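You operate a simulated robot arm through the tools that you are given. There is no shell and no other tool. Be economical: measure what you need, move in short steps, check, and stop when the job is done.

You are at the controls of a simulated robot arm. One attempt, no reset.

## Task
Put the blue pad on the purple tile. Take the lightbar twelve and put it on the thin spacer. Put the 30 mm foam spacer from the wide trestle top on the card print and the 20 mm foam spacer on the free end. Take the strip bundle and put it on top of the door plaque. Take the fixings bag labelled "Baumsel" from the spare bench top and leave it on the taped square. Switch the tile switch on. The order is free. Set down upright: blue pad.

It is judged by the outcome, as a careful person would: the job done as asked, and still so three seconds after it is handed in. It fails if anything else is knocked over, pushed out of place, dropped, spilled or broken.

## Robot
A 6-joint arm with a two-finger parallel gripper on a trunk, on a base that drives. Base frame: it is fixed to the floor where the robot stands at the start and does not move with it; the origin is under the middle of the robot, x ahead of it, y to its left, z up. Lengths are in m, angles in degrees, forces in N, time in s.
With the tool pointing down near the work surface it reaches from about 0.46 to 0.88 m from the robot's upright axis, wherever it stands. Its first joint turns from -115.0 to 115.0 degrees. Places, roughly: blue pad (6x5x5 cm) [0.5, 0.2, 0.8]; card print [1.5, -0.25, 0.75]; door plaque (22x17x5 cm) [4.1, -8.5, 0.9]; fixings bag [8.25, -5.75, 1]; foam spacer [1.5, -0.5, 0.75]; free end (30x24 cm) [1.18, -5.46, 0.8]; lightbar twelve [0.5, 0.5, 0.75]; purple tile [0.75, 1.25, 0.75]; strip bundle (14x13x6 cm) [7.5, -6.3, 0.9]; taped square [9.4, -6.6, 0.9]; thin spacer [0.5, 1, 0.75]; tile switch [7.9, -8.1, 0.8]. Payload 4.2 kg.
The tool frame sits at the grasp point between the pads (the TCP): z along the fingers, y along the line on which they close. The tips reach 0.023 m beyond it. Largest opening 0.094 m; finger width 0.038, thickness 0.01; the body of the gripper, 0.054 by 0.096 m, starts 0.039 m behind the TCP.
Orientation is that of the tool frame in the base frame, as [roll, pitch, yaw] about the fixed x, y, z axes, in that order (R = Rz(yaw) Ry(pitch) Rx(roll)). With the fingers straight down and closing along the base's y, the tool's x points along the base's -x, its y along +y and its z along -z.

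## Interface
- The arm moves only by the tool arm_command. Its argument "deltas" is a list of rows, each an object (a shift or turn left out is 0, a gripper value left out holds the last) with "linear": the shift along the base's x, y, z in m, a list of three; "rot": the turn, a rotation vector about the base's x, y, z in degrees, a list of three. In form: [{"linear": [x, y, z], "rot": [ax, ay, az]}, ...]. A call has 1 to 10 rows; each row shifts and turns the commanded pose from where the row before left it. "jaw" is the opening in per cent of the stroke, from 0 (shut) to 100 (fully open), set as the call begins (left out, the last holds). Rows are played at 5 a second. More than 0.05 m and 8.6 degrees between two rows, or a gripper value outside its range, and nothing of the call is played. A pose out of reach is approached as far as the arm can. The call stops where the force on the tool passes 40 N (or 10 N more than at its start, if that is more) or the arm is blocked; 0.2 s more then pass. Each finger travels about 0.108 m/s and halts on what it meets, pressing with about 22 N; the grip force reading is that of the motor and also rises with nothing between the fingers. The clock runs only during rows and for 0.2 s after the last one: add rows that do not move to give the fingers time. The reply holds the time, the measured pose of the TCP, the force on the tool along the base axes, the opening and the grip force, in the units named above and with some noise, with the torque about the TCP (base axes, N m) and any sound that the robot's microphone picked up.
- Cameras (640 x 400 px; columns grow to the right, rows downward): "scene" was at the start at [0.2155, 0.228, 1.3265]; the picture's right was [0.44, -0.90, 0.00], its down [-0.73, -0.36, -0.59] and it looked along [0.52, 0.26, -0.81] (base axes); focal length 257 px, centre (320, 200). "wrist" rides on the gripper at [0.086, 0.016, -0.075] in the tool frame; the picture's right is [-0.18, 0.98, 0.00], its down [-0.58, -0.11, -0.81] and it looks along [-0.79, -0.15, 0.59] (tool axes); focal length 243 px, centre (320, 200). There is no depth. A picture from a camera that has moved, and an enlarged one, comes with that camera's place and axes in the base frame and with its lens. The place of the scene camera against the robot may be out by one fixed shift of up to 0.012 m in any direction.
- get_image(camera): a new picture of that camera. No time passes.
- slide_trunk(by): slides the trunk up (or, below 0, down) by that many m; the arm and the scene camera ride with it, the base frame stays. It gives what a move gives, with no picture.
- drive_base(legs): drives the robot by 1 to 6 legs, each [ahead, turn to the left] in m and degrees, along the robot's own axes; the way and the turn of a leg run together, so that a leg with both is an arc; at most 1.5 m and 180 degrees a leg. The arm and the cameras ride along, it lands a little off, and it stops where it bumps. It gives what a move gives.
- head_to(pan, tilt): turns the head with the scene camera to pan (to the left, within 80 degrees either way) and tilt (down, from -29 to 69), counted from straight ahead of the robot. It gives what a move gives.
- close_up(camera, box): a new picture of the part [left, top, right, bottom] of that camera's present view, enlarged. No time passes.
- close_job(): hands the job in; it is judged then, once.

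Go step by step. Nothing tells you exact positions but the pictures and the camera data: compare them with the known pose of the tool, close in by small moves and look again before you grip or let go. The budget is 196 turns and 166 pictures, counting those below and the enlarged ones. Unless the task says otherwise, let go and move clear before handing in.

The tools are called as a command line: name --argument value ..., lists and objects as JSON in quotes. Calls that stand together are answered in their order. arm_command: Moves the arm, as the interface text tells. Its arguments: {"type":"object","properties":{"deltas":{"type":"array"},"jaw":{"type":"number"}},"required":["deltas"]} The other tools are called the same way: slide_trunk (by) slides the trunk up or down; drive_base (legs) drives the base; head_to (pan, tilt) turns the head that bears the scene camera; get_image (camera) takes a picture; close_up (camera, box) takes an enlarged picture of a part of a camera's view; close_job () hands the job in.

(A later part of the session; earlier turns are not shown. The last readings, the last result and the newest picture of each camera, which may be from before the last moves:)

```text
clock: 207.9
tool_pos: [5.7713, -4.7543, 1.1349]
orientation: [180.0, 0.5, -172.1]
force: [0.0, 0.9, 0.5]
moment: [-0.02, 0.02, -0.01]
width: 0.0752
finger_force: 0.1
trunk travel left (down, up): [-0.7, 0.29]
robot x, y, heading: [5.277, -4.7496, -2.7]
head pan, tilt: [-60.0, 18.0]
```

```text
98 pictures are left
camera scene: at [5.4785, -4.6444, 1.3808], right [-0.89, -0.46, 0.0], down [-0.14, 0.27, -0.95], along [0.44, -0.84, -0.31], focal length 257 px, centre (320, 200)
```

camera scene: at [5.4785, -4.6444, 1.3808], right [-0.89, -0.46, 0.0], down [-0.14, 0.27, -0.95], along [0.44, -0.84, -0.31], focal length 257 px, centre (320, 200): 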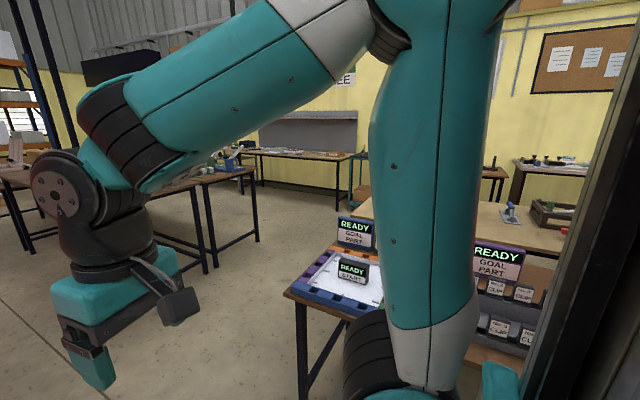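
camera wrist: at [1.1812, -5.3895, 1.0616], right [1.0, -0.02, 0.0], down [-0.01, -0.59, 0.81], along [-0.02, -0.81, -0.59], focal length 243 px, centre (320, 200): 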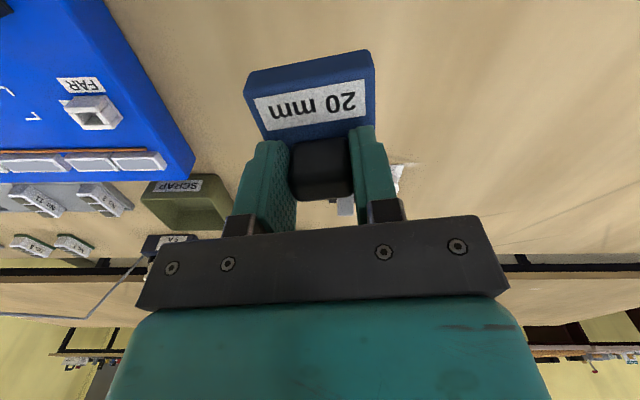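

Ahead on the right is another bench from x ≈ 7.3. I drive closer and look at it.

drive_base --legs '[[1.4, 0], [0, -45]]'

head_to --pan 20 --tilt 25

get_image --camera "scene"

close_up --camera "scene" --box '[150, 50, 470, 250]'

```text
clock: 217.0
tool_pos: [7.0218, -5.182, 1.1335]
orientation: [179.9, 0.5, 142.2]
force: [-0.4, -0.1, 0.3]
moment: [-0.02, 0.01, 0.0]
width: 0.0753
finger_force: 0.0
trunk travel left (down, up): [-0.7, 0.29]
robot x, y, heading: [6.68, -4.8234, -48.4]
head pan, tilt: [-60.0, 18.0]
```

```text
clock: 218.6
tool_pos: [7.0209, -5.1832, 1.1343]
orientation: [179.9, 0.5, 142.1]
force: [0.2, -1.0, -0.4]
moment: [0.03, -0.01, 0.01]
width: 0.075
finger_force: 0.1
trunk travel left (down, up): [-0.7, 0.29]
robot x, y, heading: [6.6826, -4.8282, -48.4]
head pan, tilt: [20.0, 25.0]
```

```text
97 pictures are left
camera scene: at [7.0069, -4.8528, 1.3695], right [-0.48, -0.88, 0.0], down [-0.37, 0.2, -0.91], along [0.8, -0.43, -0.42], focal length 257 px, centre (320, 200)
```

scene: 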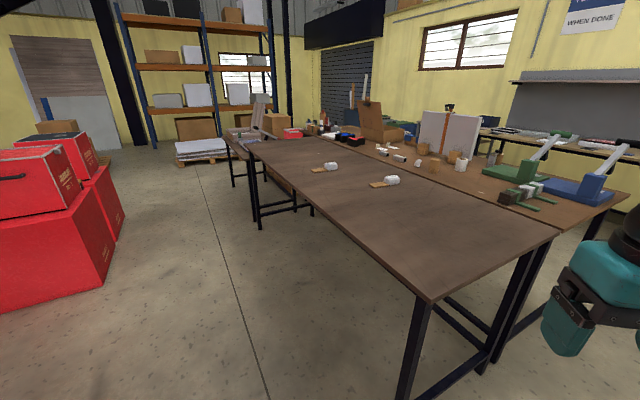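

```text
2.00 times, centred on (310, 150) of scene
camera zoom: at [7.0069, -4.8528, 1.3695], right [-0.48, -0.88, 0.0], down [-0.37, 0.2, -0.91], along [0.8, -0.43, -0.42], focal length 513 px, centre (340, 300)
```

zoom: 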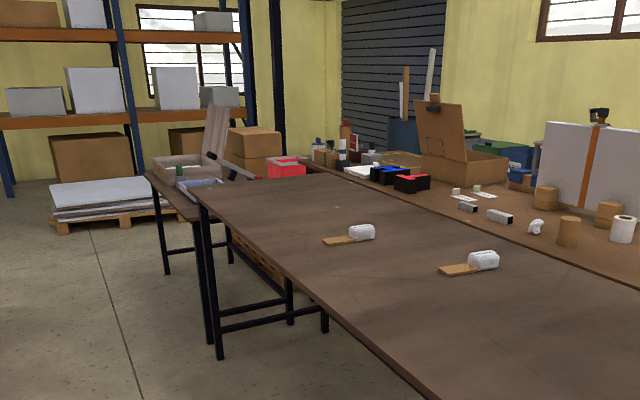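

Two bags lie on the front ("spare") bench; the strip bundle is on the bench behind it. I raise the trunk a bit and drive in front of the bags.

slide_trunk --by 0.12

drive_base --legs '[[0, 48], [1.4, 0], [0, -90]]'

head_to --pan 0 --tilt 35

get_image --camera "scene"

get_image --camera "wrist"

```text
clock: 220.1
tool_pos: [7.0228, -5.1839, 1.2549]
orientation: [179.9, 0.5, 142.2]
force: [-0.1, 0.3, -0.5]
moment: [0.04, 0.01, -0.03]
width: 0.075
finger_force: 0.1
trunk travel left (down, up): [-0.82, 0.17]
robot x, y, heading: [6.6815, -4.8238, -48.8]
head pan, tilt: [20.0, 25.0]
```

```text
clock: 233.2
tool_pos: [8.1171, -5.3594, 1.2537]
orientation: [180.0, 0.4, 97.9]
force: [0.3, -0.4, 0.0]
moment: [-0.01, 0.01, 0.01]
width: 0.075
finger_force: 0.2
trunk travel left (down, up): [-0.82, 0.17]
robot x, y, heading: [8.1212, -4.8631, -92.7]
head pan, tilt: [20.0, 25.0]
```

```text
clock: 234.1
tool_pos: [8.1184, -5.3598, 1.2563]
orientation: [-180.0, 0.5, 97.9]
force: [0.7, 0.4, -0.2]
moment: [0.03, 0.03, 0.0]
width: 0.0754
finger_force: 0.0
trunk travel left (down, up): [-0.82, 0.17]
robot x, y, heading: [8.1243, -4.8635, -92.8]
head pan, tilt: [0.0, 35.0]
```

```text
95 pictures are left
camera scene: at [8.3043, -5.1139, 1.4737], right [-1.0, 0.05, 0.0], down [0.03, 0.57, -0.82], along [-0.04, -0.82, -0.57], focal length 257 px, centre (320, 200)
```

scene: 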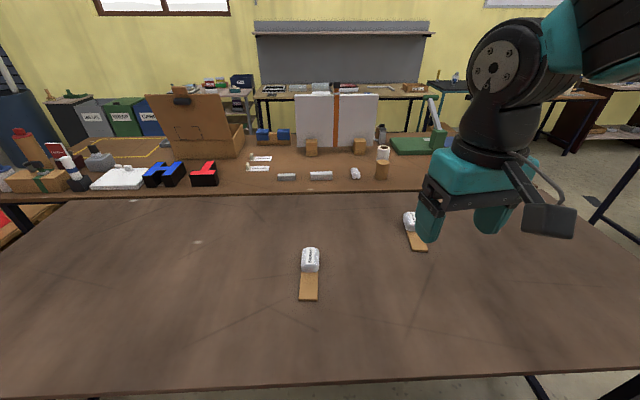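

```text
94 pictures are left
camera wrist: at [8.1226, -5.2712, 1.328], right [1.0, -0.05, 0.0], down [-0.03, -0.58, 0.81], along [-0.04, -0.81, -0.59], focal length 243 px, centre (320, 200)
```

wrist: 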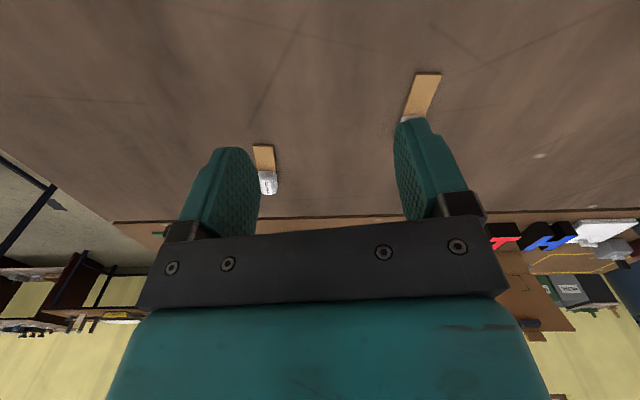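

The taped square shows at the back left (yellow outline). I read the bag labels.

close_up --camera "scene" --box '[285, 235, 335, 305]'

close_up --camera "scene" --box '[390, 205, 440, 255]'

close_up --camera "scene" --box '[0, 80, 260, 230]'

```text
5.71 times, centred on (310, 270) of scene
camera zoom: at [8.3043, -5.1139, 1.4737], right [-1.0, 0.05, 0.0], down [0.03, 0.57, -0.82], along [-0.04, -0.82, -0.57], focal length 1466 px, centre (377, -200)
```

zoom: 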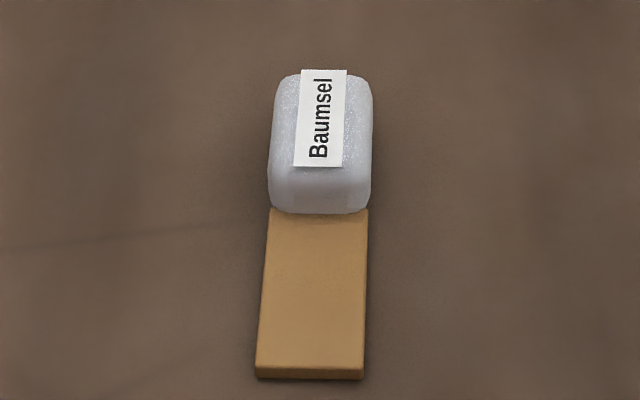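

```text
8.00 times, centred on (415, 230) of scene
camera zoom: at [8.3043, -5.1139, 1.4737], right [-1.0, 0.05, 0.0], down [0.03, 0.57, -0.82], along [-0.04, -0.82, -0.57], focal length 2053 px, centre (-440, -40)
```

zoom: 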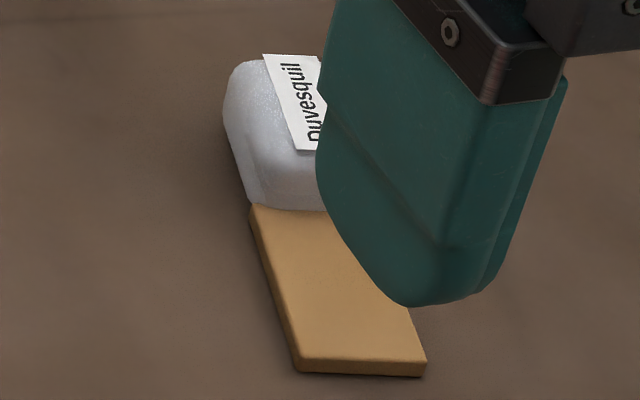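

```text
2.46 times, centred on (130, 155) of scene
camera zoom: at [8.3043, -5.1139, 1.4737], right [-1.0, 0.05, 0.0], down [0.03, 0.57, -0.82], along [-0.04, -0.82, -0.57], focal length 632 px, centre (788, 311)
```

zoom: 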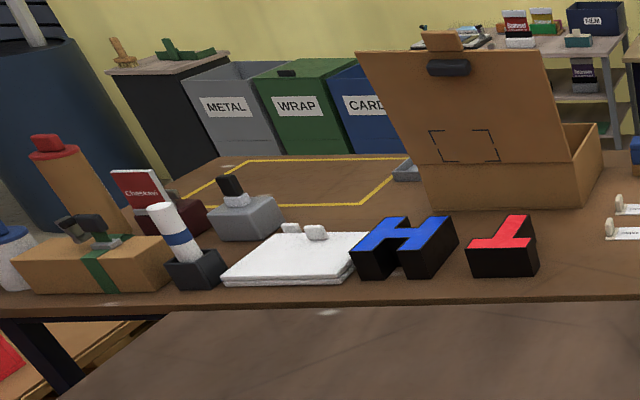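

The left bag is "Baumsel", near (8.31, -5.65); bench top about z 0.86. The taped square is around (9.4, -6.6). I move the gripper in for a closer look.

arm_command --deltas '[{"linear": [0.027, -0.024, -0.027]}, {"linear": [0.027, -0.024, -0.027]}, {"linear": [0.027, -0.024, -0.027]}, {"linear": [0.027, -0.024, -0.027]}, {"linear": [0.027, -0.024, -0.027]}, {"linear": [0.027, -0.024, -0.027]}, {"linear": [0.027, -0.024, -0.027]}, {}]' --jaw 100

get_image --camera "wrist"

```text
clock: 235.8
tool_pos: [8.3082, -5.529, 1.0642]
orientation: [179.9, 0.5, 97.9]
force: [-0.3, -0.1, 0.7]
moment: [-0.03, 0.01, -0.02]
width: 0.0939
finger_force: 0.1
trunk travel left (down, up): [-0.82, 0.17]
robot x, y, heading: [8.1254, -4.87, -92.8]
head pan, tilt: [0.0, 35.0]
```

```text
90 pictures are left
camera wrist: at [8.3148, -5.44, 1.1369], right [1.0, -0.05, 0.0], down [-0.03, -0.58, 0.81], along [-0.04, -0.81, -0.59], focal length 243 px, centre (320, 200)
```

wrist: 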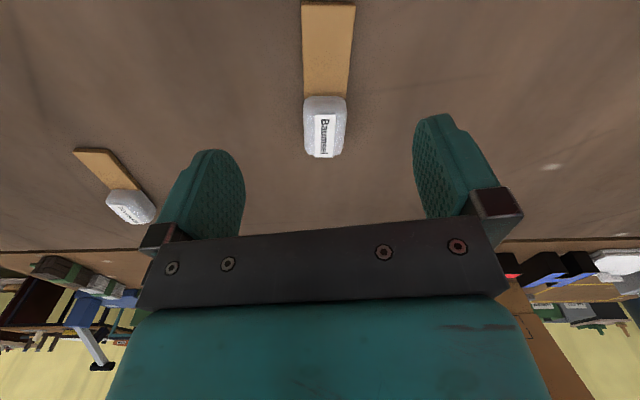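

close_up --camera "wrist" --box '[270, 0, 390, 170]'

close_up --camera "scene" --box '[270, 230, 350, 310]'

```text
2.35 times, centred on (330, 85) of wrist
camera zoom: at [8.3148, -5.44, 1.1369], right [1.0, -0.05, 0.0], down [-0.03, -0.58, 0.81], along [-0.04, -0.81, -0.59], focal length 571 px, centre (296, 471)
```

zoom: 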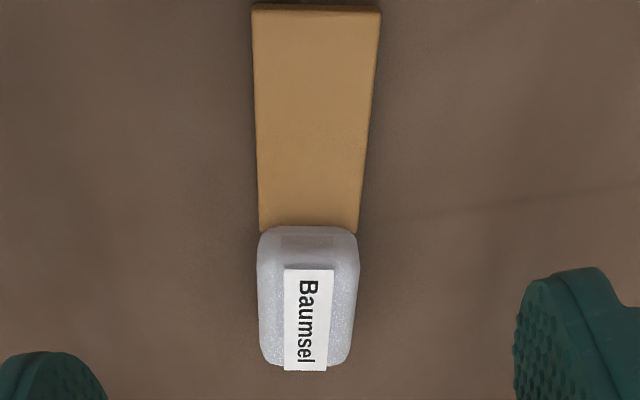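

```text
5.00 times, centred on (310, 270) of scene
camera zoom: at [8.3042, -5.1139, 1.4737], right [-1.0, 0.05, 0.0], down [0.03, 0.57, -0.82], along [-0.04, -0.82, -0.57], focal length 1283 px, centre (370, -150)
```

zoom: 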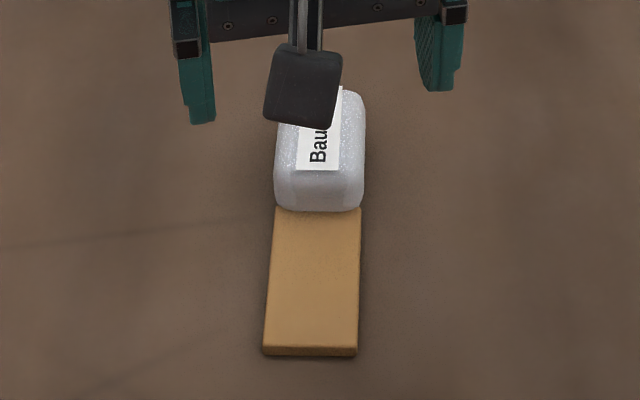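

The lump spans y -5.61 to -5.69 at x ≈ 8.311. I move over it and go down partway.

arm_command --deltas '[{"linear": [0.001, -0.04, 0]}, {"linear": [0.001, -0.04, 0]}, {"linear": [0.001, -0.039, 0]}, {"linear": [0, 0, -0.05]}, {"linear": [0, 0, -0.05]}, {"linear": [0, 0, -0.04]}, {}]'

get_image --camera "wrist"

close_up --camera "scene" --box '[260, 210, 360, 310]'

```text
clock: 237.4
tool_pos: [8.3072, -5.6446, 0.9224]
orientation: [179.9, 0.5, 97.9]
force: [0.0, 0.3, -0.5]
moment: [-0.01, 0.0, 0.01]
width: 0.0938
finger_force: 0.1
trunk travel left (down, up): [-0.82, 0.17]
robot x, y, heading: [8.1225, -4.8659, -92.7]
head pan, tilt: [0.0, 35.0]
```

```text
87 pictures are left
camera wrist: at [8.312, -5.557, 0.9965], right [1.0, -0.05, 0.0], down [-0.03, -0.58, 0.81], along [-0.04, -0.81, -0.59], focal length 243 px, centre (320, 200)
```

wrist: 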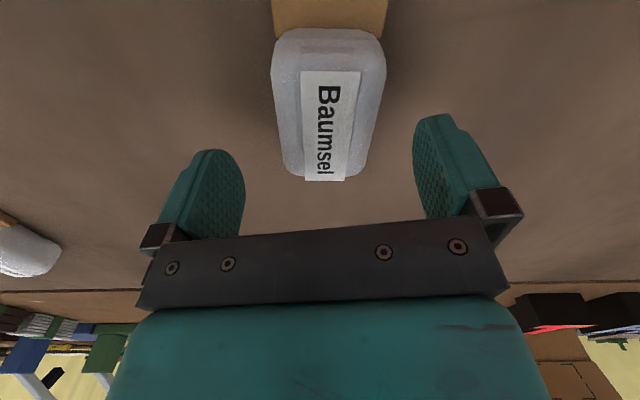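

```text
4.00 times, centred on (310, 260) of scene
camera zoom: at [8.3042, -5.1139, 1.4737], right [-1.0, 0.05, 0.0], down [0.03, 0.57, -0.82], along [-0.04, -0.82, -0.57], focal length 1026 px, centre (360, -40)
```

zoom: 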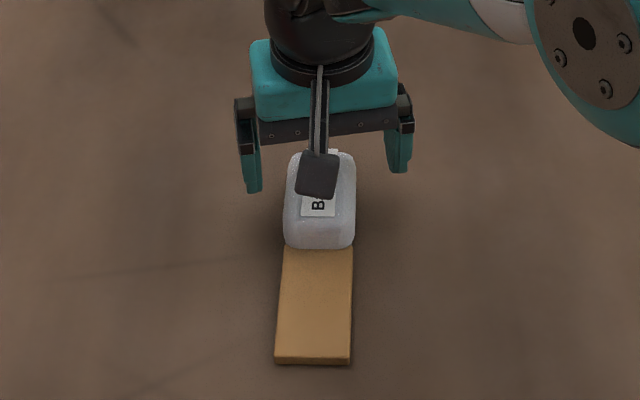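

arm_command --deltas '[{"linear": [0.004, 0, -0.02]}, {}, {"linear": [0, 0, -0.01]}, {}, {"linear": [0, 0, -0.006]}, {}]'

get_image --camera "wrist"

```text
clock: 238.8
tool_pos: [8.3136, -5.6447, 0.8884]
orientation: [179.9, 0.6, 97.9]
force: [-0.2, 0.1, -0.2]
moment: [-0.01, 0.0, 0.0]
width: 0.0939
finger_force: 0.0
trunk travel left (down, up): [-0.82, 0.17]
robot x, y, heading: [8.1235, -4.8645, -92.9]
head pan, tilt: [0.0, 35.0]
```

```text
85 pictures are left
camera wrist: at [8.3185, -5.5575, 0.9624], right [1.0, -0.05, 0.0], down [-0.03, -0.58, 0.81], along [-0.04, -0.81, -0.59], focal length 243 px, centre (320, 200)
```

wrist: 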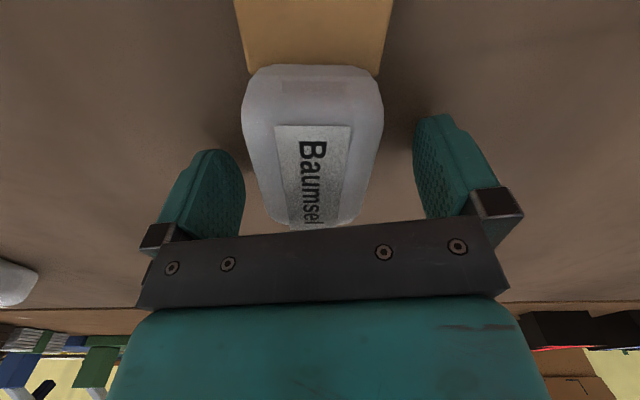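

arm_command --deltas '[{}, {}, {}, {}, {}]' --jaw 5

arm_command --deltas '[{"linear": [0, 0, 0.02]}, {"linear": [0, 0, 0.04]}, {"linear": [0, 0, 0.04]}, {}]'

get_image --camera "wrist"

close_up --camera "scene" --box '[240, 190, 380, 310]'

```text
clock: 240.1
tool_pos: [8.3144, -5.6473, 0.8892]
orientation: [179.9, 0.5, 98.0]
force: [0.4, -1.5, 1.4]
moment: [-0.19, 0.09, 0.02]
width: 0.052
finger_force: 21.6
trunk travel left (down, up): [-0.82, 0.17]
robot x, y, heading: [8.1252, -4.867, -92.8]
head pan, tilt: [0.0, 35.0]
```

```text
clock: 241.1
tool_pos: [8.3135, -5.6472, 0.9888]
orientation: [179.9, 0.5, 97.9]
force: [-0.5, -0.4, -2.0]
moment: [-0.08, 0.02, 0.04]
width: 0.0518
finger_force: 21.4
trunk travel left (down, up): [-0.82, 0.17]
robot x, y, heading: [8.1224, -4.8655, -92.7]
head pan, tilt: [0.0, 35.0]
```

```text
84 pictures are left
camera wrist: at [8.3191, -5.5587, 1.0627], right [1.0, -0.05, 0.0], down [-0.03, -0.59, 0.81], along [-0.04, -0.81, -0.59], focal length 243 px, centre (320, 200)
```

wrist: 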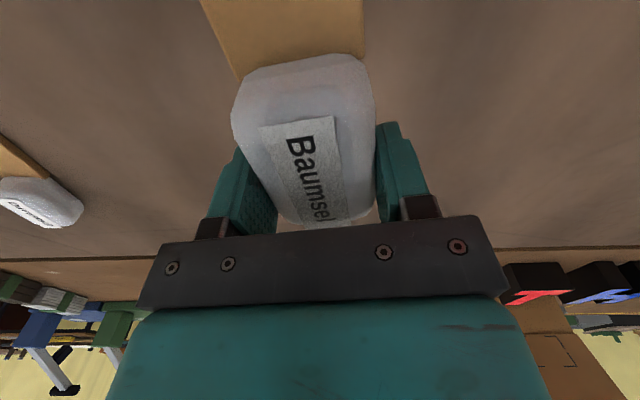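

```text
3.33 times, centred on (310, 250) of scene
camera zoom: at [8.3043, -5.1141, 1.4736], right [-1.0, 0.05, 0.0], down [0.03, 0.57, -0.82], along [-0.04, -0.82, -0.57], focal length 855 px, centre (353, 33)
```

zoom: 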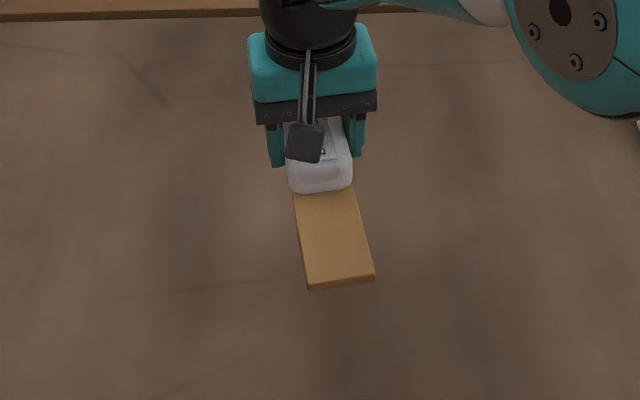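

The bag came up whole. I tuck it in and drive round the benches' left end into the back aisle.

arm_command --deltas '[{"linear": [0, 0, 0.05]}, {"linear": [0, 0, 0.05]}, {"linear": [0, 0, 0.05]}, {"linear": [-0.03, 0.035, 0.01]}, {"linear": [-0.03, 0.038, 0]}, {"linear": [-0.03, 0.038, 0]}, {"linear": [-0.03, 0.038, 0]}, {"linear": [-0.03, 0.038, 0]}, {"linear": [-0.03, 0.038, 0]}, {"linear": [0, 0.038, 0]}]'

drive_base --legs '[[0, -87], [1.44, 0], [0, 90]]'

head_to --pan 0 --tilt 25

get_image --camera "scene"

```text
clock: 243.2
tool_pos: [8.1345, -5.3875, 1.1518]
orientation: [179.9, 0.4, 97.9]
force: [-0.6, -0.3, -2.8]
moment: [-0.03, 0.03, -0.03]
width: 0.0518
finger_force: 22.0
trunk travel left (down, up): [-0.82, 0.17]
robot x, y, heading: [8.122, -4.866, -92.7]
head pan, tilt: [0.0, 35.0]
```

```text
clock: 257.8
tool_pos: [6.7285, -5.4113, 1.1506]
orientation: [179.9, 0.5, 100.6]
force: [0.4, -0.5, -1.8]
moment: [-0.06, -0.05, -0.01]
width: 0.0519
finger_force: 21.6
trunk travel left (down, up): [-0.82, 0.17]
robot x, y, heading: [6.6918, -4.89, -90.1]
head pan, tilt: [0.0, 35.0]
```

```text
clock: 258.6
tool_pos: [6.7273, -5.413, 1.151]
orientation: [179.9, 0.4, 100.6]
force: [-0.8, 0.1, -2.0]
moment: [-0.04, -0.04, 0.01]
width: 0.0516
finger_force: 21.5
trunk travel left (down, up): [-0.82, 0.17]
robot x, y, heading: [6.6915, -4.8912, -89.9]
head pan, tilt: [0.0, 25.0]
```

```text
82 pictures are left
camera scene: at [6.8843, -5.1348, 1.4894], right [-1.0, 0.0, 0.0], down [0.0, 0.42, -0.91], along [0.0, -0.91, -0.42], focal length 257 px, centre (320, 200)
```

scene: 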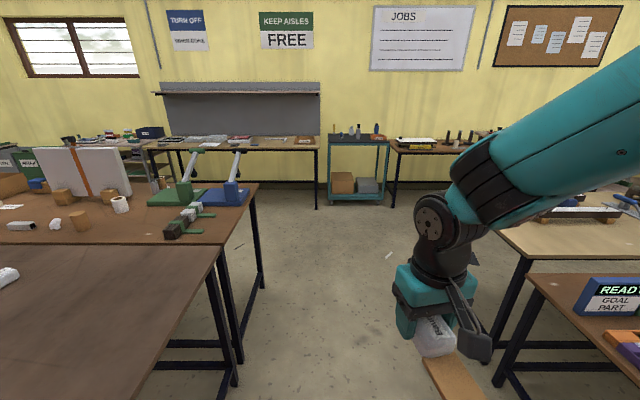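

close_up --camera "scene" --box '[210, 200, 410, 325]'

close_up --camera "scene" --box '[0, 110, 270, 280]'

```text
3.20 times, centred on (310, 262) of scene
camera zoom: at [6.8843, -5.1348, 1.4894], right [-1.0, 0.0, 0.0], down [0.0, 0.42, -0.91], along [0.0, -0.91, -0.42], focal length 821 px, centre (352, 0)
```

zoom: 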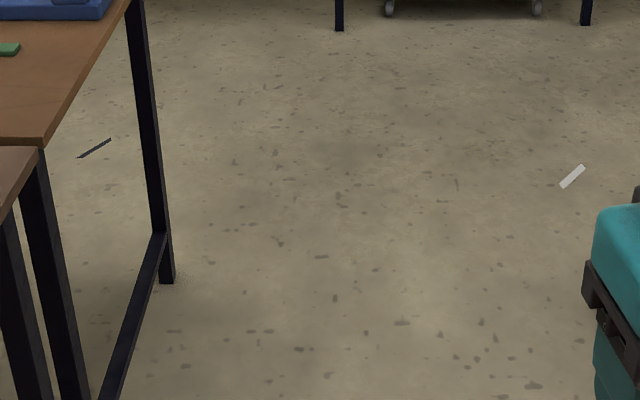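

```text
2.35 times, centred on (135, 195) of scene
camera zoom: at [6.8843, -5.1348, 1.4894], right [-1.0, 0.0, 0.0], down [0.0, 0.42, -0.91], along [0.0, -0.91, -0.42], focal length 604 px, centre (755, 212)
```

zoom: 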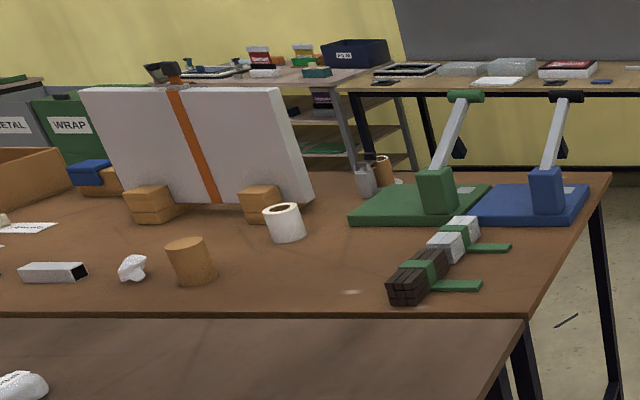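

Only flat litter lies on the floor; I keep it between the wheels. I drive down the gap and into the back aisle.

drive_base --legs '[[0, 2.6], [1.5, 0], [0.88, 0], [0, 87.5]]'

head_to --pan 0 --tilt 22

get_image --camera "scene"

```text
clock: 274.1
tool_pos: [7.3741, -7.2066, 1.151]
orientation: [180.0, 0.5, -170.0]
force: [-0.1, 0.4, -2.2]
moment: [-0.01, -0.08, -0.02]
width: 0.0518
finger_force: 21.7
trunk travel left (down, up): [-0.82, 0.17]
robot x, y, heading: [6.8541, -7.2361, -0.5]
head pan, tilt: [0.0, 25.0]
```

```text
clock: 274.8
tool_pos: [7.3739, -7.2055, 1.1492]
orientation: [179.9, 0.4, -170.0]
force: [0.7, 0.5, -2.2]
moment: [0.0, -0.06, 0.0]
width: 0.0518
finger_force: 22.0
trunk travel left (down, up): [-0.82, 0.17]
robot x, y, heading: [6.8546, -7.2386, -0.4]
head pan, tilt: [0.0, 22.0]
```

```text
79 pictures are left
camera scene: at [7.0982, -7.0444, 1.4943], right [-0.01, -1.0, 0.0], down [-0.37, 0.0, -0.93], along [0.93, -0.01, -0.37], focal length 257 px, centre (320, 200)
```

scene: 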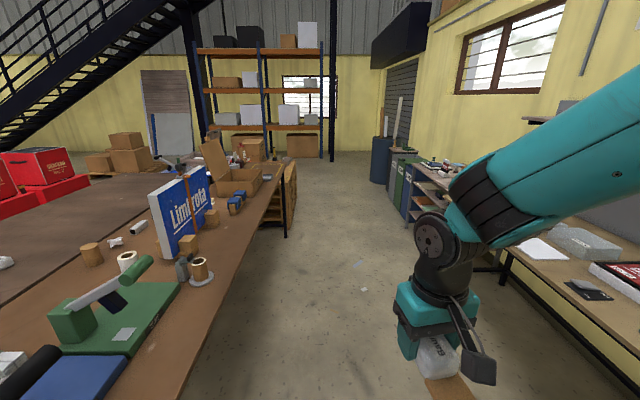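

The aisle is clear. I drive on to x ≈ 9.3 and turn to face the taped square.

drive_base --legs '[[1.5, 0], [0.95, 0], [0, 88]]'

head_to --pan 0 --tilt 35

get_image --camera "scene"

get_image --camera "wrist"

```text
clock: 290.7
tool_pos: [9.3037, -6.6881, 1.1506]
orientation: [179.9, 0.5, -79.5]
force: [-0.4, -0.4, -1.6]
moment: [0.04, -0.01, -0.02]
width: 0.0517
finger_force: 21.9
trunk travel left (down, up): [-0.82, 0.17]
robot x, y, heading: [9.3413, -7.2062, 89.7]
head pan, tilt: [0.0, 22.0]
```

```text
clock: 291.4
tool_pos: [9.3041, -6.6864, 1.1505]
orientation: [179.9, 0.4, -79.5]
force: [0.2, 0.4, -2.5]
moment: [0.07, 0.0, -0.03]
width: 0.0519
finger_force: 21.7
trunk travel left (down, up): [-0.82, 0.17]
robot x, y, heading: [9.3406, -7.2065, 89.8]
head pan, tilt: [0.0, 35.0]
```

```text
78 pictures are left
camera scene: at [9.1438, -6.9669, 1.4737], right [1.0, 0.0, 0.0], down [0.0, -0.57, -0.82], along [0.0, 0.82, -0.57], focal length 257 px, centre (320, 200)
```

scene: 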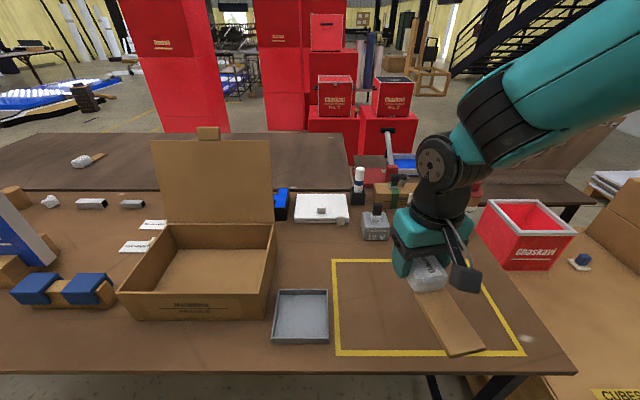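

```text
77 pictures are left
camera wrist: at [9.3058, -6.7758, 1.2243], right [-1.0, 0.0, 0.0], down [0.0, 0.59, 0.81], along [0.0, 0.81, -0.59], focal length 243 px, centre (320, 200)
```

wrist: 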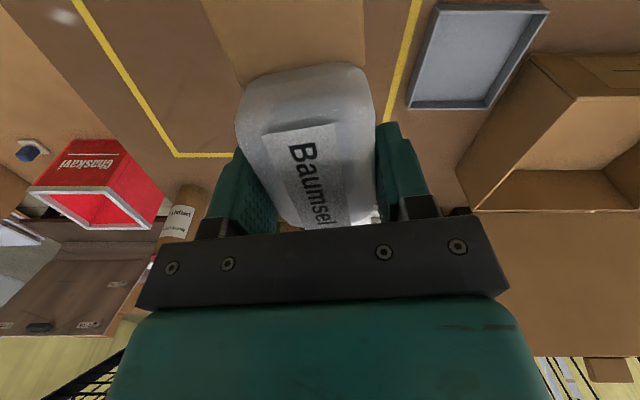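

The taped square spans x 9.18–9.63, y -6.69 to -6.41. I bring the bag over it so bag and tag lie inside.

arm_command --deltas '[{"linear": [0.016, 0.0303, -0.02]}, {"linear": [0.016, 0.0303, -0.02]}, {"linear": [0.016, 0.0303, -0.02]}, {"linear": [0.016, 0.0303, -0.02]}, {"linear": [0.016, 0.0303, -0.02]}, {"linear": [0.016, 0.0303, -0.02]}, {"linear": [0, 0, -0.05]}, {"linear": [0, 0, -0.05]}, {}]'

get_image --camera "scene"

get_image --camera "wrist"

```text
clock: 293.4
tool_pos: [9.4024, -6.5061, 0.9319]
orientation: [179.8, 0.6, -79.6]
force: [-0.7, -0.9, -2.0]
moment: [0.08, 0.04, -0.01]
width: 0.0519
finger_force: 21.9
trunk travel left (down, up): [-0.82, 0.17]
robot x, y, heading: [9.3385, -7.2064, 89.9]
head pan, tilt: [0.0, 35.0]
```

```text
76 pictures are left
camera scene: at [9.1439, -6.9669, 1.4737], right [1.0, 0.0, 0.0], down [0.0, -0.57, -0.82], along [0.0, 0.82, -0.57], focal length 257 px, centre (320, 200)
```

scene: 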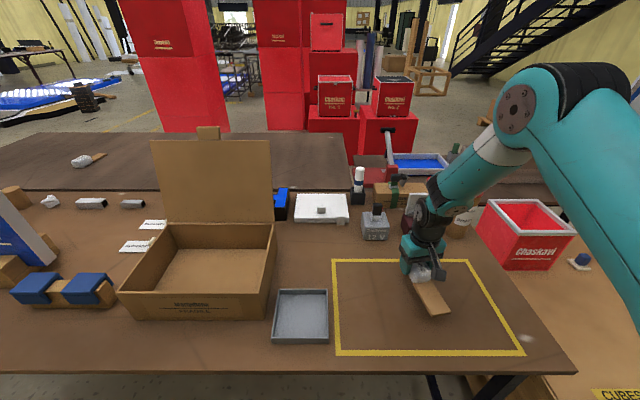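

```text
75 pictures are left
camera wrist: at [9.4038, -6.5944, 1.0053], right [-1.0, 0.0, 0.0], down [0.0, 0.59, 0.81], along [0.0, 0.81, -0.59], focal length 243 px, centre (320, 200)
```

wrist: 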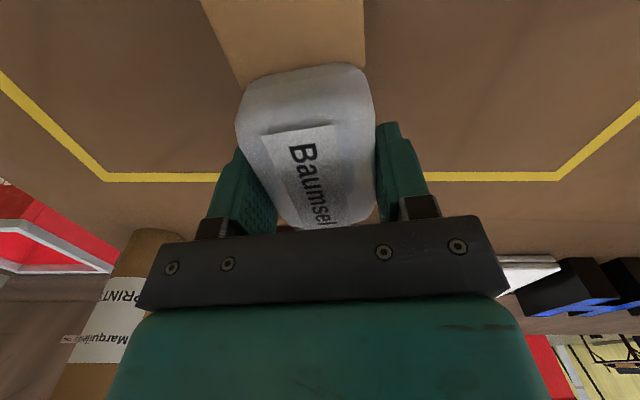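

arm_command --deltas '[{"linear": [0, -0.008, -0.02]}, {"linear": [0, 0, -0.015]}, {}, {"linear": [0, 0, -0.004]}, {}, {"linear": [0, 0, -0.003]}, {}]'

```text
clock: 295.0
tool_pos: [9.4014, -6.514, 0.8892]
orientation: [180.0, 0.5, -79.5]
force: [-0.7, 0.9, -1.9]
moment: [-0.05, 0.0, 0.02]
width: 0.0518
finger_force: 21.9
trunk travel left (down, up): [-0.82, 0.17]
robot x, y, heading: [9.3439, -7.2091, 89.8]
head pan, tilt: [0.0, 35.0]
```

arm_command --deltas '[{"linear": [0, 0, -0.003]}, {}, {"linear": [0, 0, -0.003]}, {}]'

close_up --camera "scene" --box '[330, 210, 530, 360]'

```text
clock: 296.0
tool_pos: [9.4011, -6.5137, 0.8838]
orientation: [179.9, 0.6, -79.5]
force: [0.4, 0.8, 20.9]
moment: [0.12, -0.2, 0.01]
width: 0.0521
finger_force: 21.5
trunk travel left (down, up): [-0.82, 0.17]
robot x, y, heading: [9.3395, -7.2093, 89.9]
head pan, tilt: [0.0, 35.0]
```

```text
2.67 times, centred on (430, 285) of scene
camera zoom: at [9.1438, -6.9677, 1.4739], right [1.0, 0.0, 0.0], down [0.0, -0.57, -0.82], along [0.0, 0.82, -0.57], focal length 684 px, centre (27, -27)
```

zoom: 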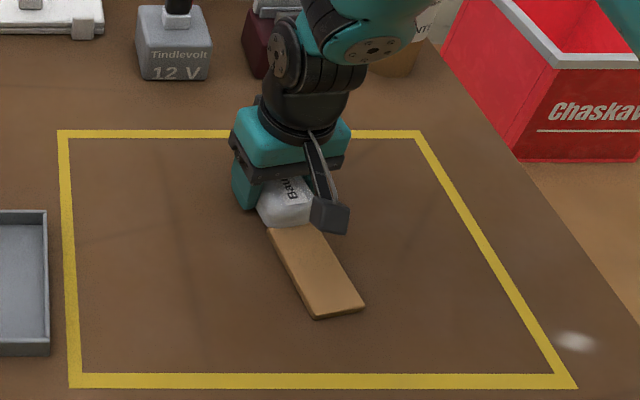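

Contact within the square. I release and rise.

arm_command --deltas '[{"linear": [0, 0, 0.001]}, {}, {}, {}, {}]' --jaw 100

arm_command --deltas '[{"linear": [0, 0, 0.03]}, {"linear": [0, 0, 0.05]}, {"linear": [0, 0, 0.05]}, {"linear": [0, 0, 0.05]}, {"linear": [0, -0.02, 0.04]}, {"linear": [0, -0.03, 0.03]}, {"linear": [-0.01, -0.045, 0]}, {"linear": [-0.02, -0.045, 0]}, {"linear": [-0.02, -0.045, 0]}, {}]'

get_image --camera "scene"

```text
clock: 297.2
tool_pos: [9.4022, -6.5142, 0.8831]
orientation: [179.9, 0.4, -79.5]
force: [2.5, -1.0, 3.0]
moment: [-0.06, -0.19, -0.09]
width: 0.0938
finger_force: 0.0
trunk travel left (down, up): [-0.82, 0.17]
robot x, y, heading: [9.3382, -7.2075, 89.7]
head pan, tilt: [0.0, 35.0]
```

```text
clock: 299.4
tool_pos: [9.3466, -6.7005, 1.135]
orientation: [179.9, 0.5, -79.5]
force: [0.3, -0.4, 0.4]
moment: [-0.04, -0.03, 0.0]
width: 0.094
finger_force: 0.1
trunk travel left (down, up): [-0.82, 0.17]
robot x, y, heading: [9.3405, -7.2093, 89.9]
head pan, tilt: [0.0, 35.0]
```

```text
73 pictures are left
camera scene: at [9.1438, -6.9669, 1.4737], right [1.0, 0.0, 0.0], down [0.0, -0.57, -0.82], along [0.0, 0.82, -0.57], focal length 257 px, centre (320, 200)
```

scene: 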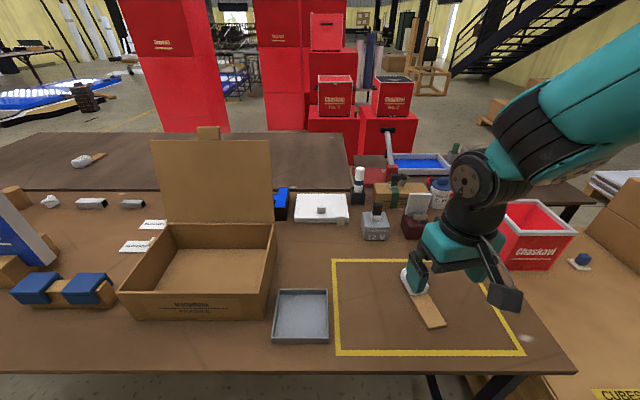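

The bag lies inside the taped square. Next I go back along the aisle to the tile switch near (7.9, -8.1).

drive_base --legs '[[0, 92], [1.4, 0], [0, 88], [0.1, 0]]'

get_image --camera "scene"

get_image --camera "wrist"

```text
clock: 314.5
tool_pos: [7.9143, -7.8124, 1.1345]
orientation: [180.0, 0.5, 95.0]
force: [-0.5, -0.3, -0.2]
moment: [0.02, 0.0, -0.02]
width: 0.0938
finger_force: 0.0
trunk travel left (down, up): [-0.82, 0.17]
robot x, y, heading: [7.9674, -7.3076, -95.6]
head pan, tilt: [0.0, 35.0]
```

```text
72 pictures are left
camera scene: at [8.1395, -7.5645, 1.4737], right [-1.0, 0.1, 0.0], down [0.06, 0.57, -0.82], along [-0.08, -0.82, -0.57], focal length 257 px, centre (320, 200)
```

scene: 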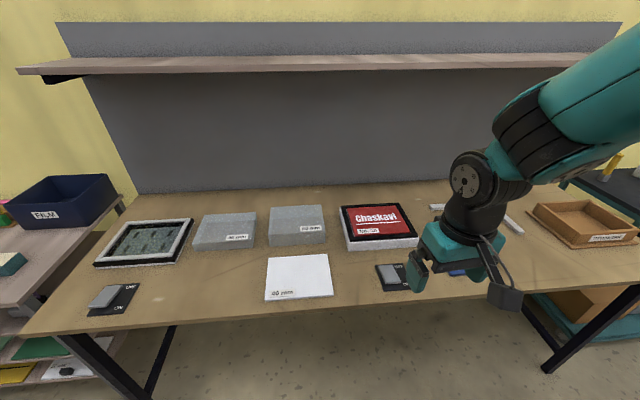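

```text
71 pictures are left
camera wrist: at [7.9243, -7.7243, 1.2079], right [1.0, -0.1, 0.0], down [-0.06, -0.58, 0.81], along [-0.08, -0.81, -0.59], focal length 243 px, centre (320, 200)
```

wrist: 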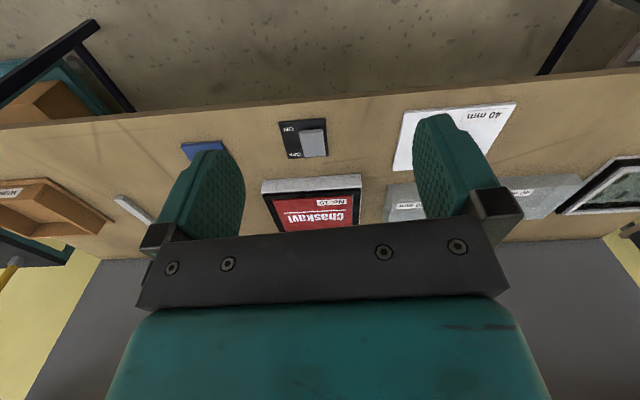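

The tile switch at (7.9, -8.1) is the small one right of the 40 mm sheet. I look closely.

close_up --camera "wrist" --box '[260, 100, 350, 180]'

close_up --camera "scene" --box '[340, 240, 500, 320]'

close_up --camera "scene" --box '[70, 260, 190, 340]'

```text
5.00 times, centred on (305, 140) of wrist
camera zoom: at [7.9243, -7.7243, 1.2079], right [1.0, -0.1, 0.0], down [-0.06, -0.58, 0.81], along [-0.08, -0.81, -0.59], focal length 1213 px, centre (395, 500)
```

zoom: 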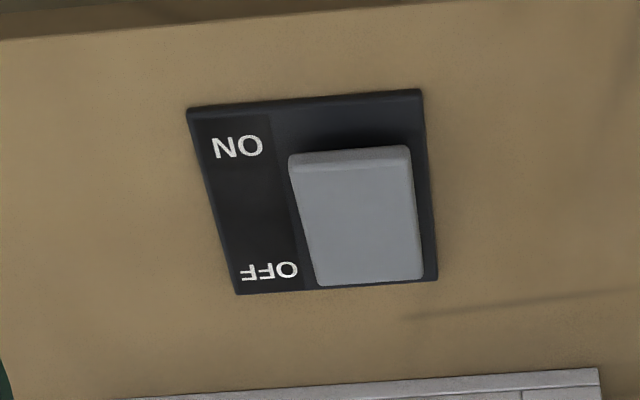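

```text
4.00 times, centred on (420, 280) of scene
camera zoom: at [8.1395, -7.5645, 1.4737], right [-1.0, 0.1, 0.0], down [0.06, 0.57, -0.82], along [-0.08, -0.82, -0.57], focal length 1026 px, centre (-80, -120)
```

zoom: 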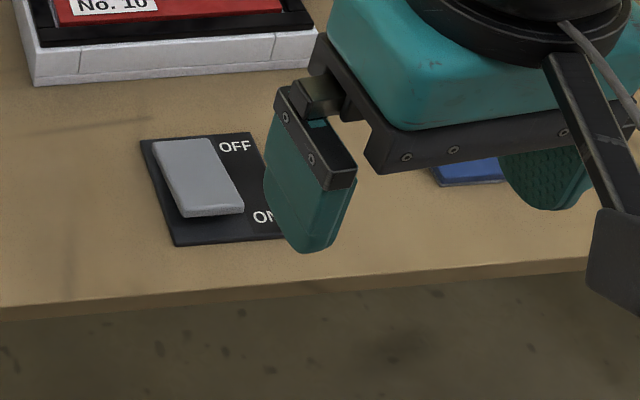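

```text
5.00 times, centred on (130, 300) of scene
camera zoom: at [8.1395, -7.5645, 1.4737], right [-1.0, 0.1, 0.0], down [0.06, 0.57, -0.82], along [-0.08, -0.82, -0.57], focal length 1283 px, centre (1270, -300)
```

zoom: 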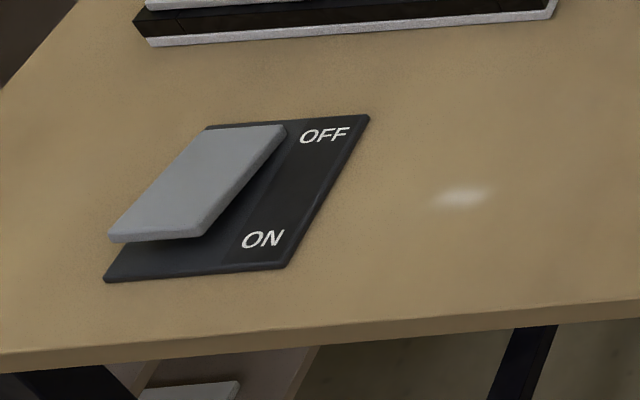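

The rocker's far (OFF) end is down; I press the near ON end with closed fingertips at about (7.878, -8.038).

arm_command --deltas '[{"linear": [-0.009, -0.045, 0]}, {"linear": [-0.009, -0.045, 0]}, {"linear": [-0.009, -0.045, 0]}, {"linear": [-0.009, -0.045, 0]}, {"linear": [0, -0.046, 0]}, {"linear": [0, 0, -0.05]}, {"linear": [0, 0, -0.05]}, {"linear": [0, 0, -0.05]}, {"linear": [0, 0, -0.05]}, {}]' --jaw 0

get_image --camera "wrist"

close_up --camera "scene" --box '[340, 200, 500, 320]'

```text
clock: 316.7
tool_pos: [7.8786, -8.0401, 0.9334]
orientation: [179.9, 0.6, 95.0]
force: [-0.1, -0.3, -0.5]
moment: [0.02, 0.0, -0.02]
width: 0.0001
finger_force: 22.2
trunk travel left (down, up): [-0.82, 0.17]
robot x, y, heading: [7.9718, -7.3083, -95.7]
head pan, tilt: [0.0, 35.0]
```

```text
67 pictures are left
camera wrist: at [7.8882, -7.9529, 1.0067], right [1.0, -0.1, 0.0], down [-0.06, -0.58, 0.81], along [-0.08, -0.81, -0.59], focal length 243 px, centre (320, 200)
```

wrist: 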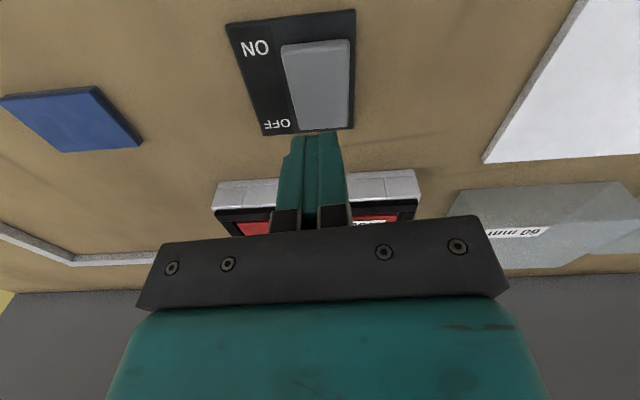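

```text
3.33 times, centred on (420, 260) of scene
camera zoom: at [8.1395, -7.5645, 1.4737], right [-1.0, 0.1, 0.0], down [0.06, 0.57, -0.82], along [-0.08, -0.82, -0.57], focal length 855 px, centre (-13, 0)
```

zoom: 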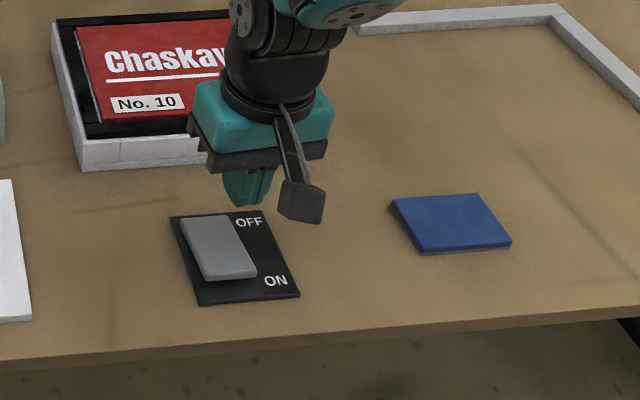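

arm_command --deltas '[{"linear": [0, 0, -0.04]}, {"linear": [0, 0, -0.035]}, {"linear": [0, 0, -0.006]}, {"linear": [0, 0, -0.005]}, {"linear": [0, 0, -0.004]}, {"linear": [0, 0, -0.004]}, {"linear": [0, 0, -0.003]}, {}]'

close_up --camera "scene" --box '[340, 200, 500, 320]'

```text
clock: 318.2
tool_pos: [7.8794, -8.0392, 0.8437]
orientation: [179.8, 0.6, 95.0]
force: [-0.6, 16.1, 27.3]
moment: [-0.15, -0.01, 0.04]
width: 0.0
finger_force: 22.0
trunk travel left (down, up): [-0.82, 0.17]
robot x, y, heading: [7.9688, -7.307, -95.8]
head pan, tilt: [0.0, 35.0]
stopped in row 7: the force on the tool passed its limit (the readings are from after the stop); the commanded pose is now the measured one
```

```text
3.33 times, centred on (420, 260) of scene
camera zoom: at [8.1396, -7.5625, 1.4743], right [-1.0, 0.1, 0.0], down [0.06, 0.57, -0.82], along [-0.08, -0.82, -0.57], focal length 855 px, centre (-13, 0)
```

zoom: 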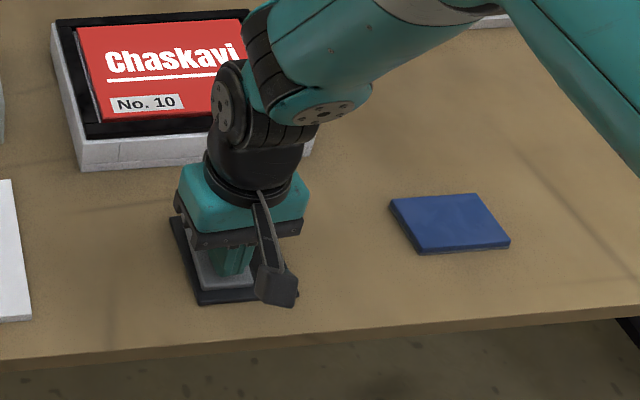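

The red Chaskavi tile has lit up. I rise and check the rocker.

arm_command --deltas '[{"linear": [0, 0, 0.03]}, {"linear": [0, 0, 0.05]}, {"linear": [0, 0, 0.05]}, {"linear": [0, 0, 0.05]}, {"linear": [0, 0.02, 0.045]}, {"linear": [0, 0.04, 0.03]}, {"linear": [0, 0.045, 0]}, {"linear": [0.01, 0.045, 0]}, {"linear": [0.01, 0.045, 0]}, {"linear": [0.01, 0.04, 0]}]'

close_up --camera "scene" --box '[320, 180, 480, 320]'

```text
clock: 320.4
tool_pos: [7.9077, -7.8064, 1.099]
orientation: [179.9, 0.6, 95.0]
force: [-0.4, -0.2, 0.5]
moment: [0.03, -0.03, -0.01]
width: 0.0
finger_force: 21.9
trunk travel left (down, up): [-0.82, 0.17]
robot x, y, heading: [7.9706, -7.3078, -95.6]
head pan, tilt: [0.0, 35.0]
```

```text
2.86 times, centred on (400, 250) of scene
camera zoom: at [8.1393, -7.565, 1.4736], right [-1.0, 0.1, 0.0], down [0.06, 0.57, -0.82], along [-0.08, -0.81, -0.57], focal length 733 px, centre (91, 57)
```

zoom: 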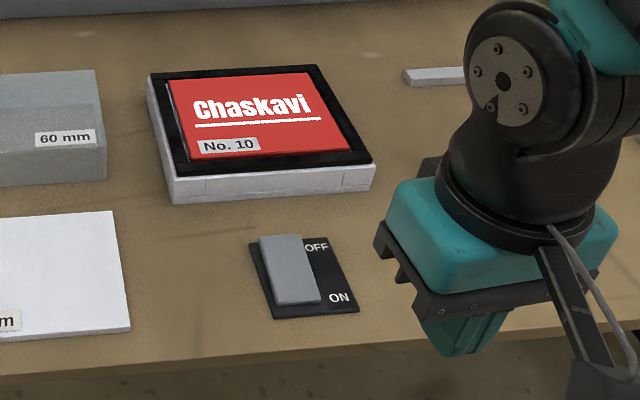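

The switch is ON and the tile lit. Next: the strip bundle, which I approach from the left end of the back bench.

arm_command --deltas '[{"linear": [0.02, 0.03, 0.03]}, {"linear": [0.02, 0.0, 0.04]}, {}]'

drive_base --legs '[[0, -84], [1.24, 0], [0, -90], [1.02, 0], [0, -90]]'

head_to --pan 0 --tilt 35

get_image --camera "scene"

get_image --camera "wrist"

```text
clock: 321.2
tool_pos: [7.9499, -7.7769, 1.1684]
orientation: [179.9, 0.6, 95.0]
force: [-0.6, -1.4, -0.3]
moment: [0.02, 0.05, -0.01]
width: 0.0
finger_force: 21.9
trunk travel left (down, up): [-0.82, 0.17]
robot x, y, heading: [7.9714, -7.3127, -95.6]
head pan, tilt: [0.0, 35.0]
```

```text
clock: 343.5
tool_pos: [7.2127, -6.2705, 1.1672]
orientation: [179.9, 0.6, -168.3]
force: [-0.1, 0.0, 0.4]
moment: [0.01, 0.0, -0.04]
width: 0.0
finger_force: 22.3
trunk travel left (down, up): [-0.82, 0.17]
robot x, y, heading: [6.7441, -6.3052, 0.9]
head pan, tilt: [0.0, 35.0]
```

```text
clock: 344.1
tool_pos: [7.2123, -6.2713, 1.168]
orientation: [180.0, 0.6, -168.2]
force: [-0.5, 0.5, -0.5]
moment: [-0.04, -0.03, -0.02]
width: 0.0
finger_force: 22.1
trunk travel left (down, up): [-0.82, 0.17]
robot x, y, heading: [6.7431, -6.3028, 1.0]
head pan, tilt: [0.0, 35.0]
```

```text
63 pictures are left
camera scene: at [6.978, -6.104, 1.4737], right [0.02, -1.0, 0.0], down [-0.57, -0.01, -0.82], along [0.82, 0.02, -0.57], focal length 257 px, centre (320, 200)
```

scene: 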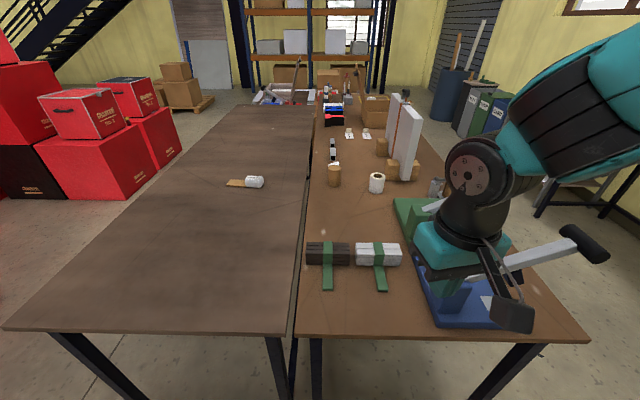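

```text
62 pictures are left
camera wrist: at [7.124, -6.2722, 1.2411], right [-0.02, 1.0, 0.0], down [0.58, 0.01, 0.81], along [0.81, 0.02, -0.58], focal length 243 px, centre (320, 200)
```

wrist: 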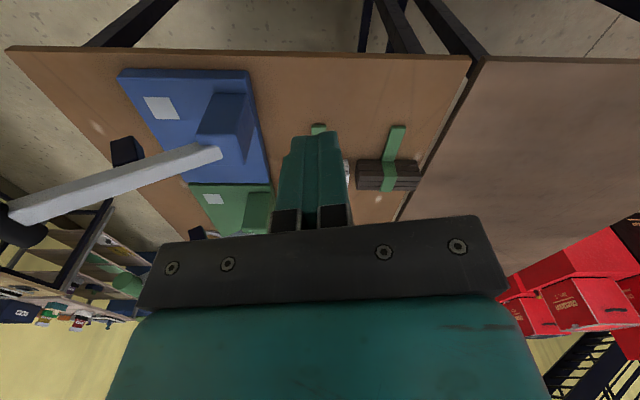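

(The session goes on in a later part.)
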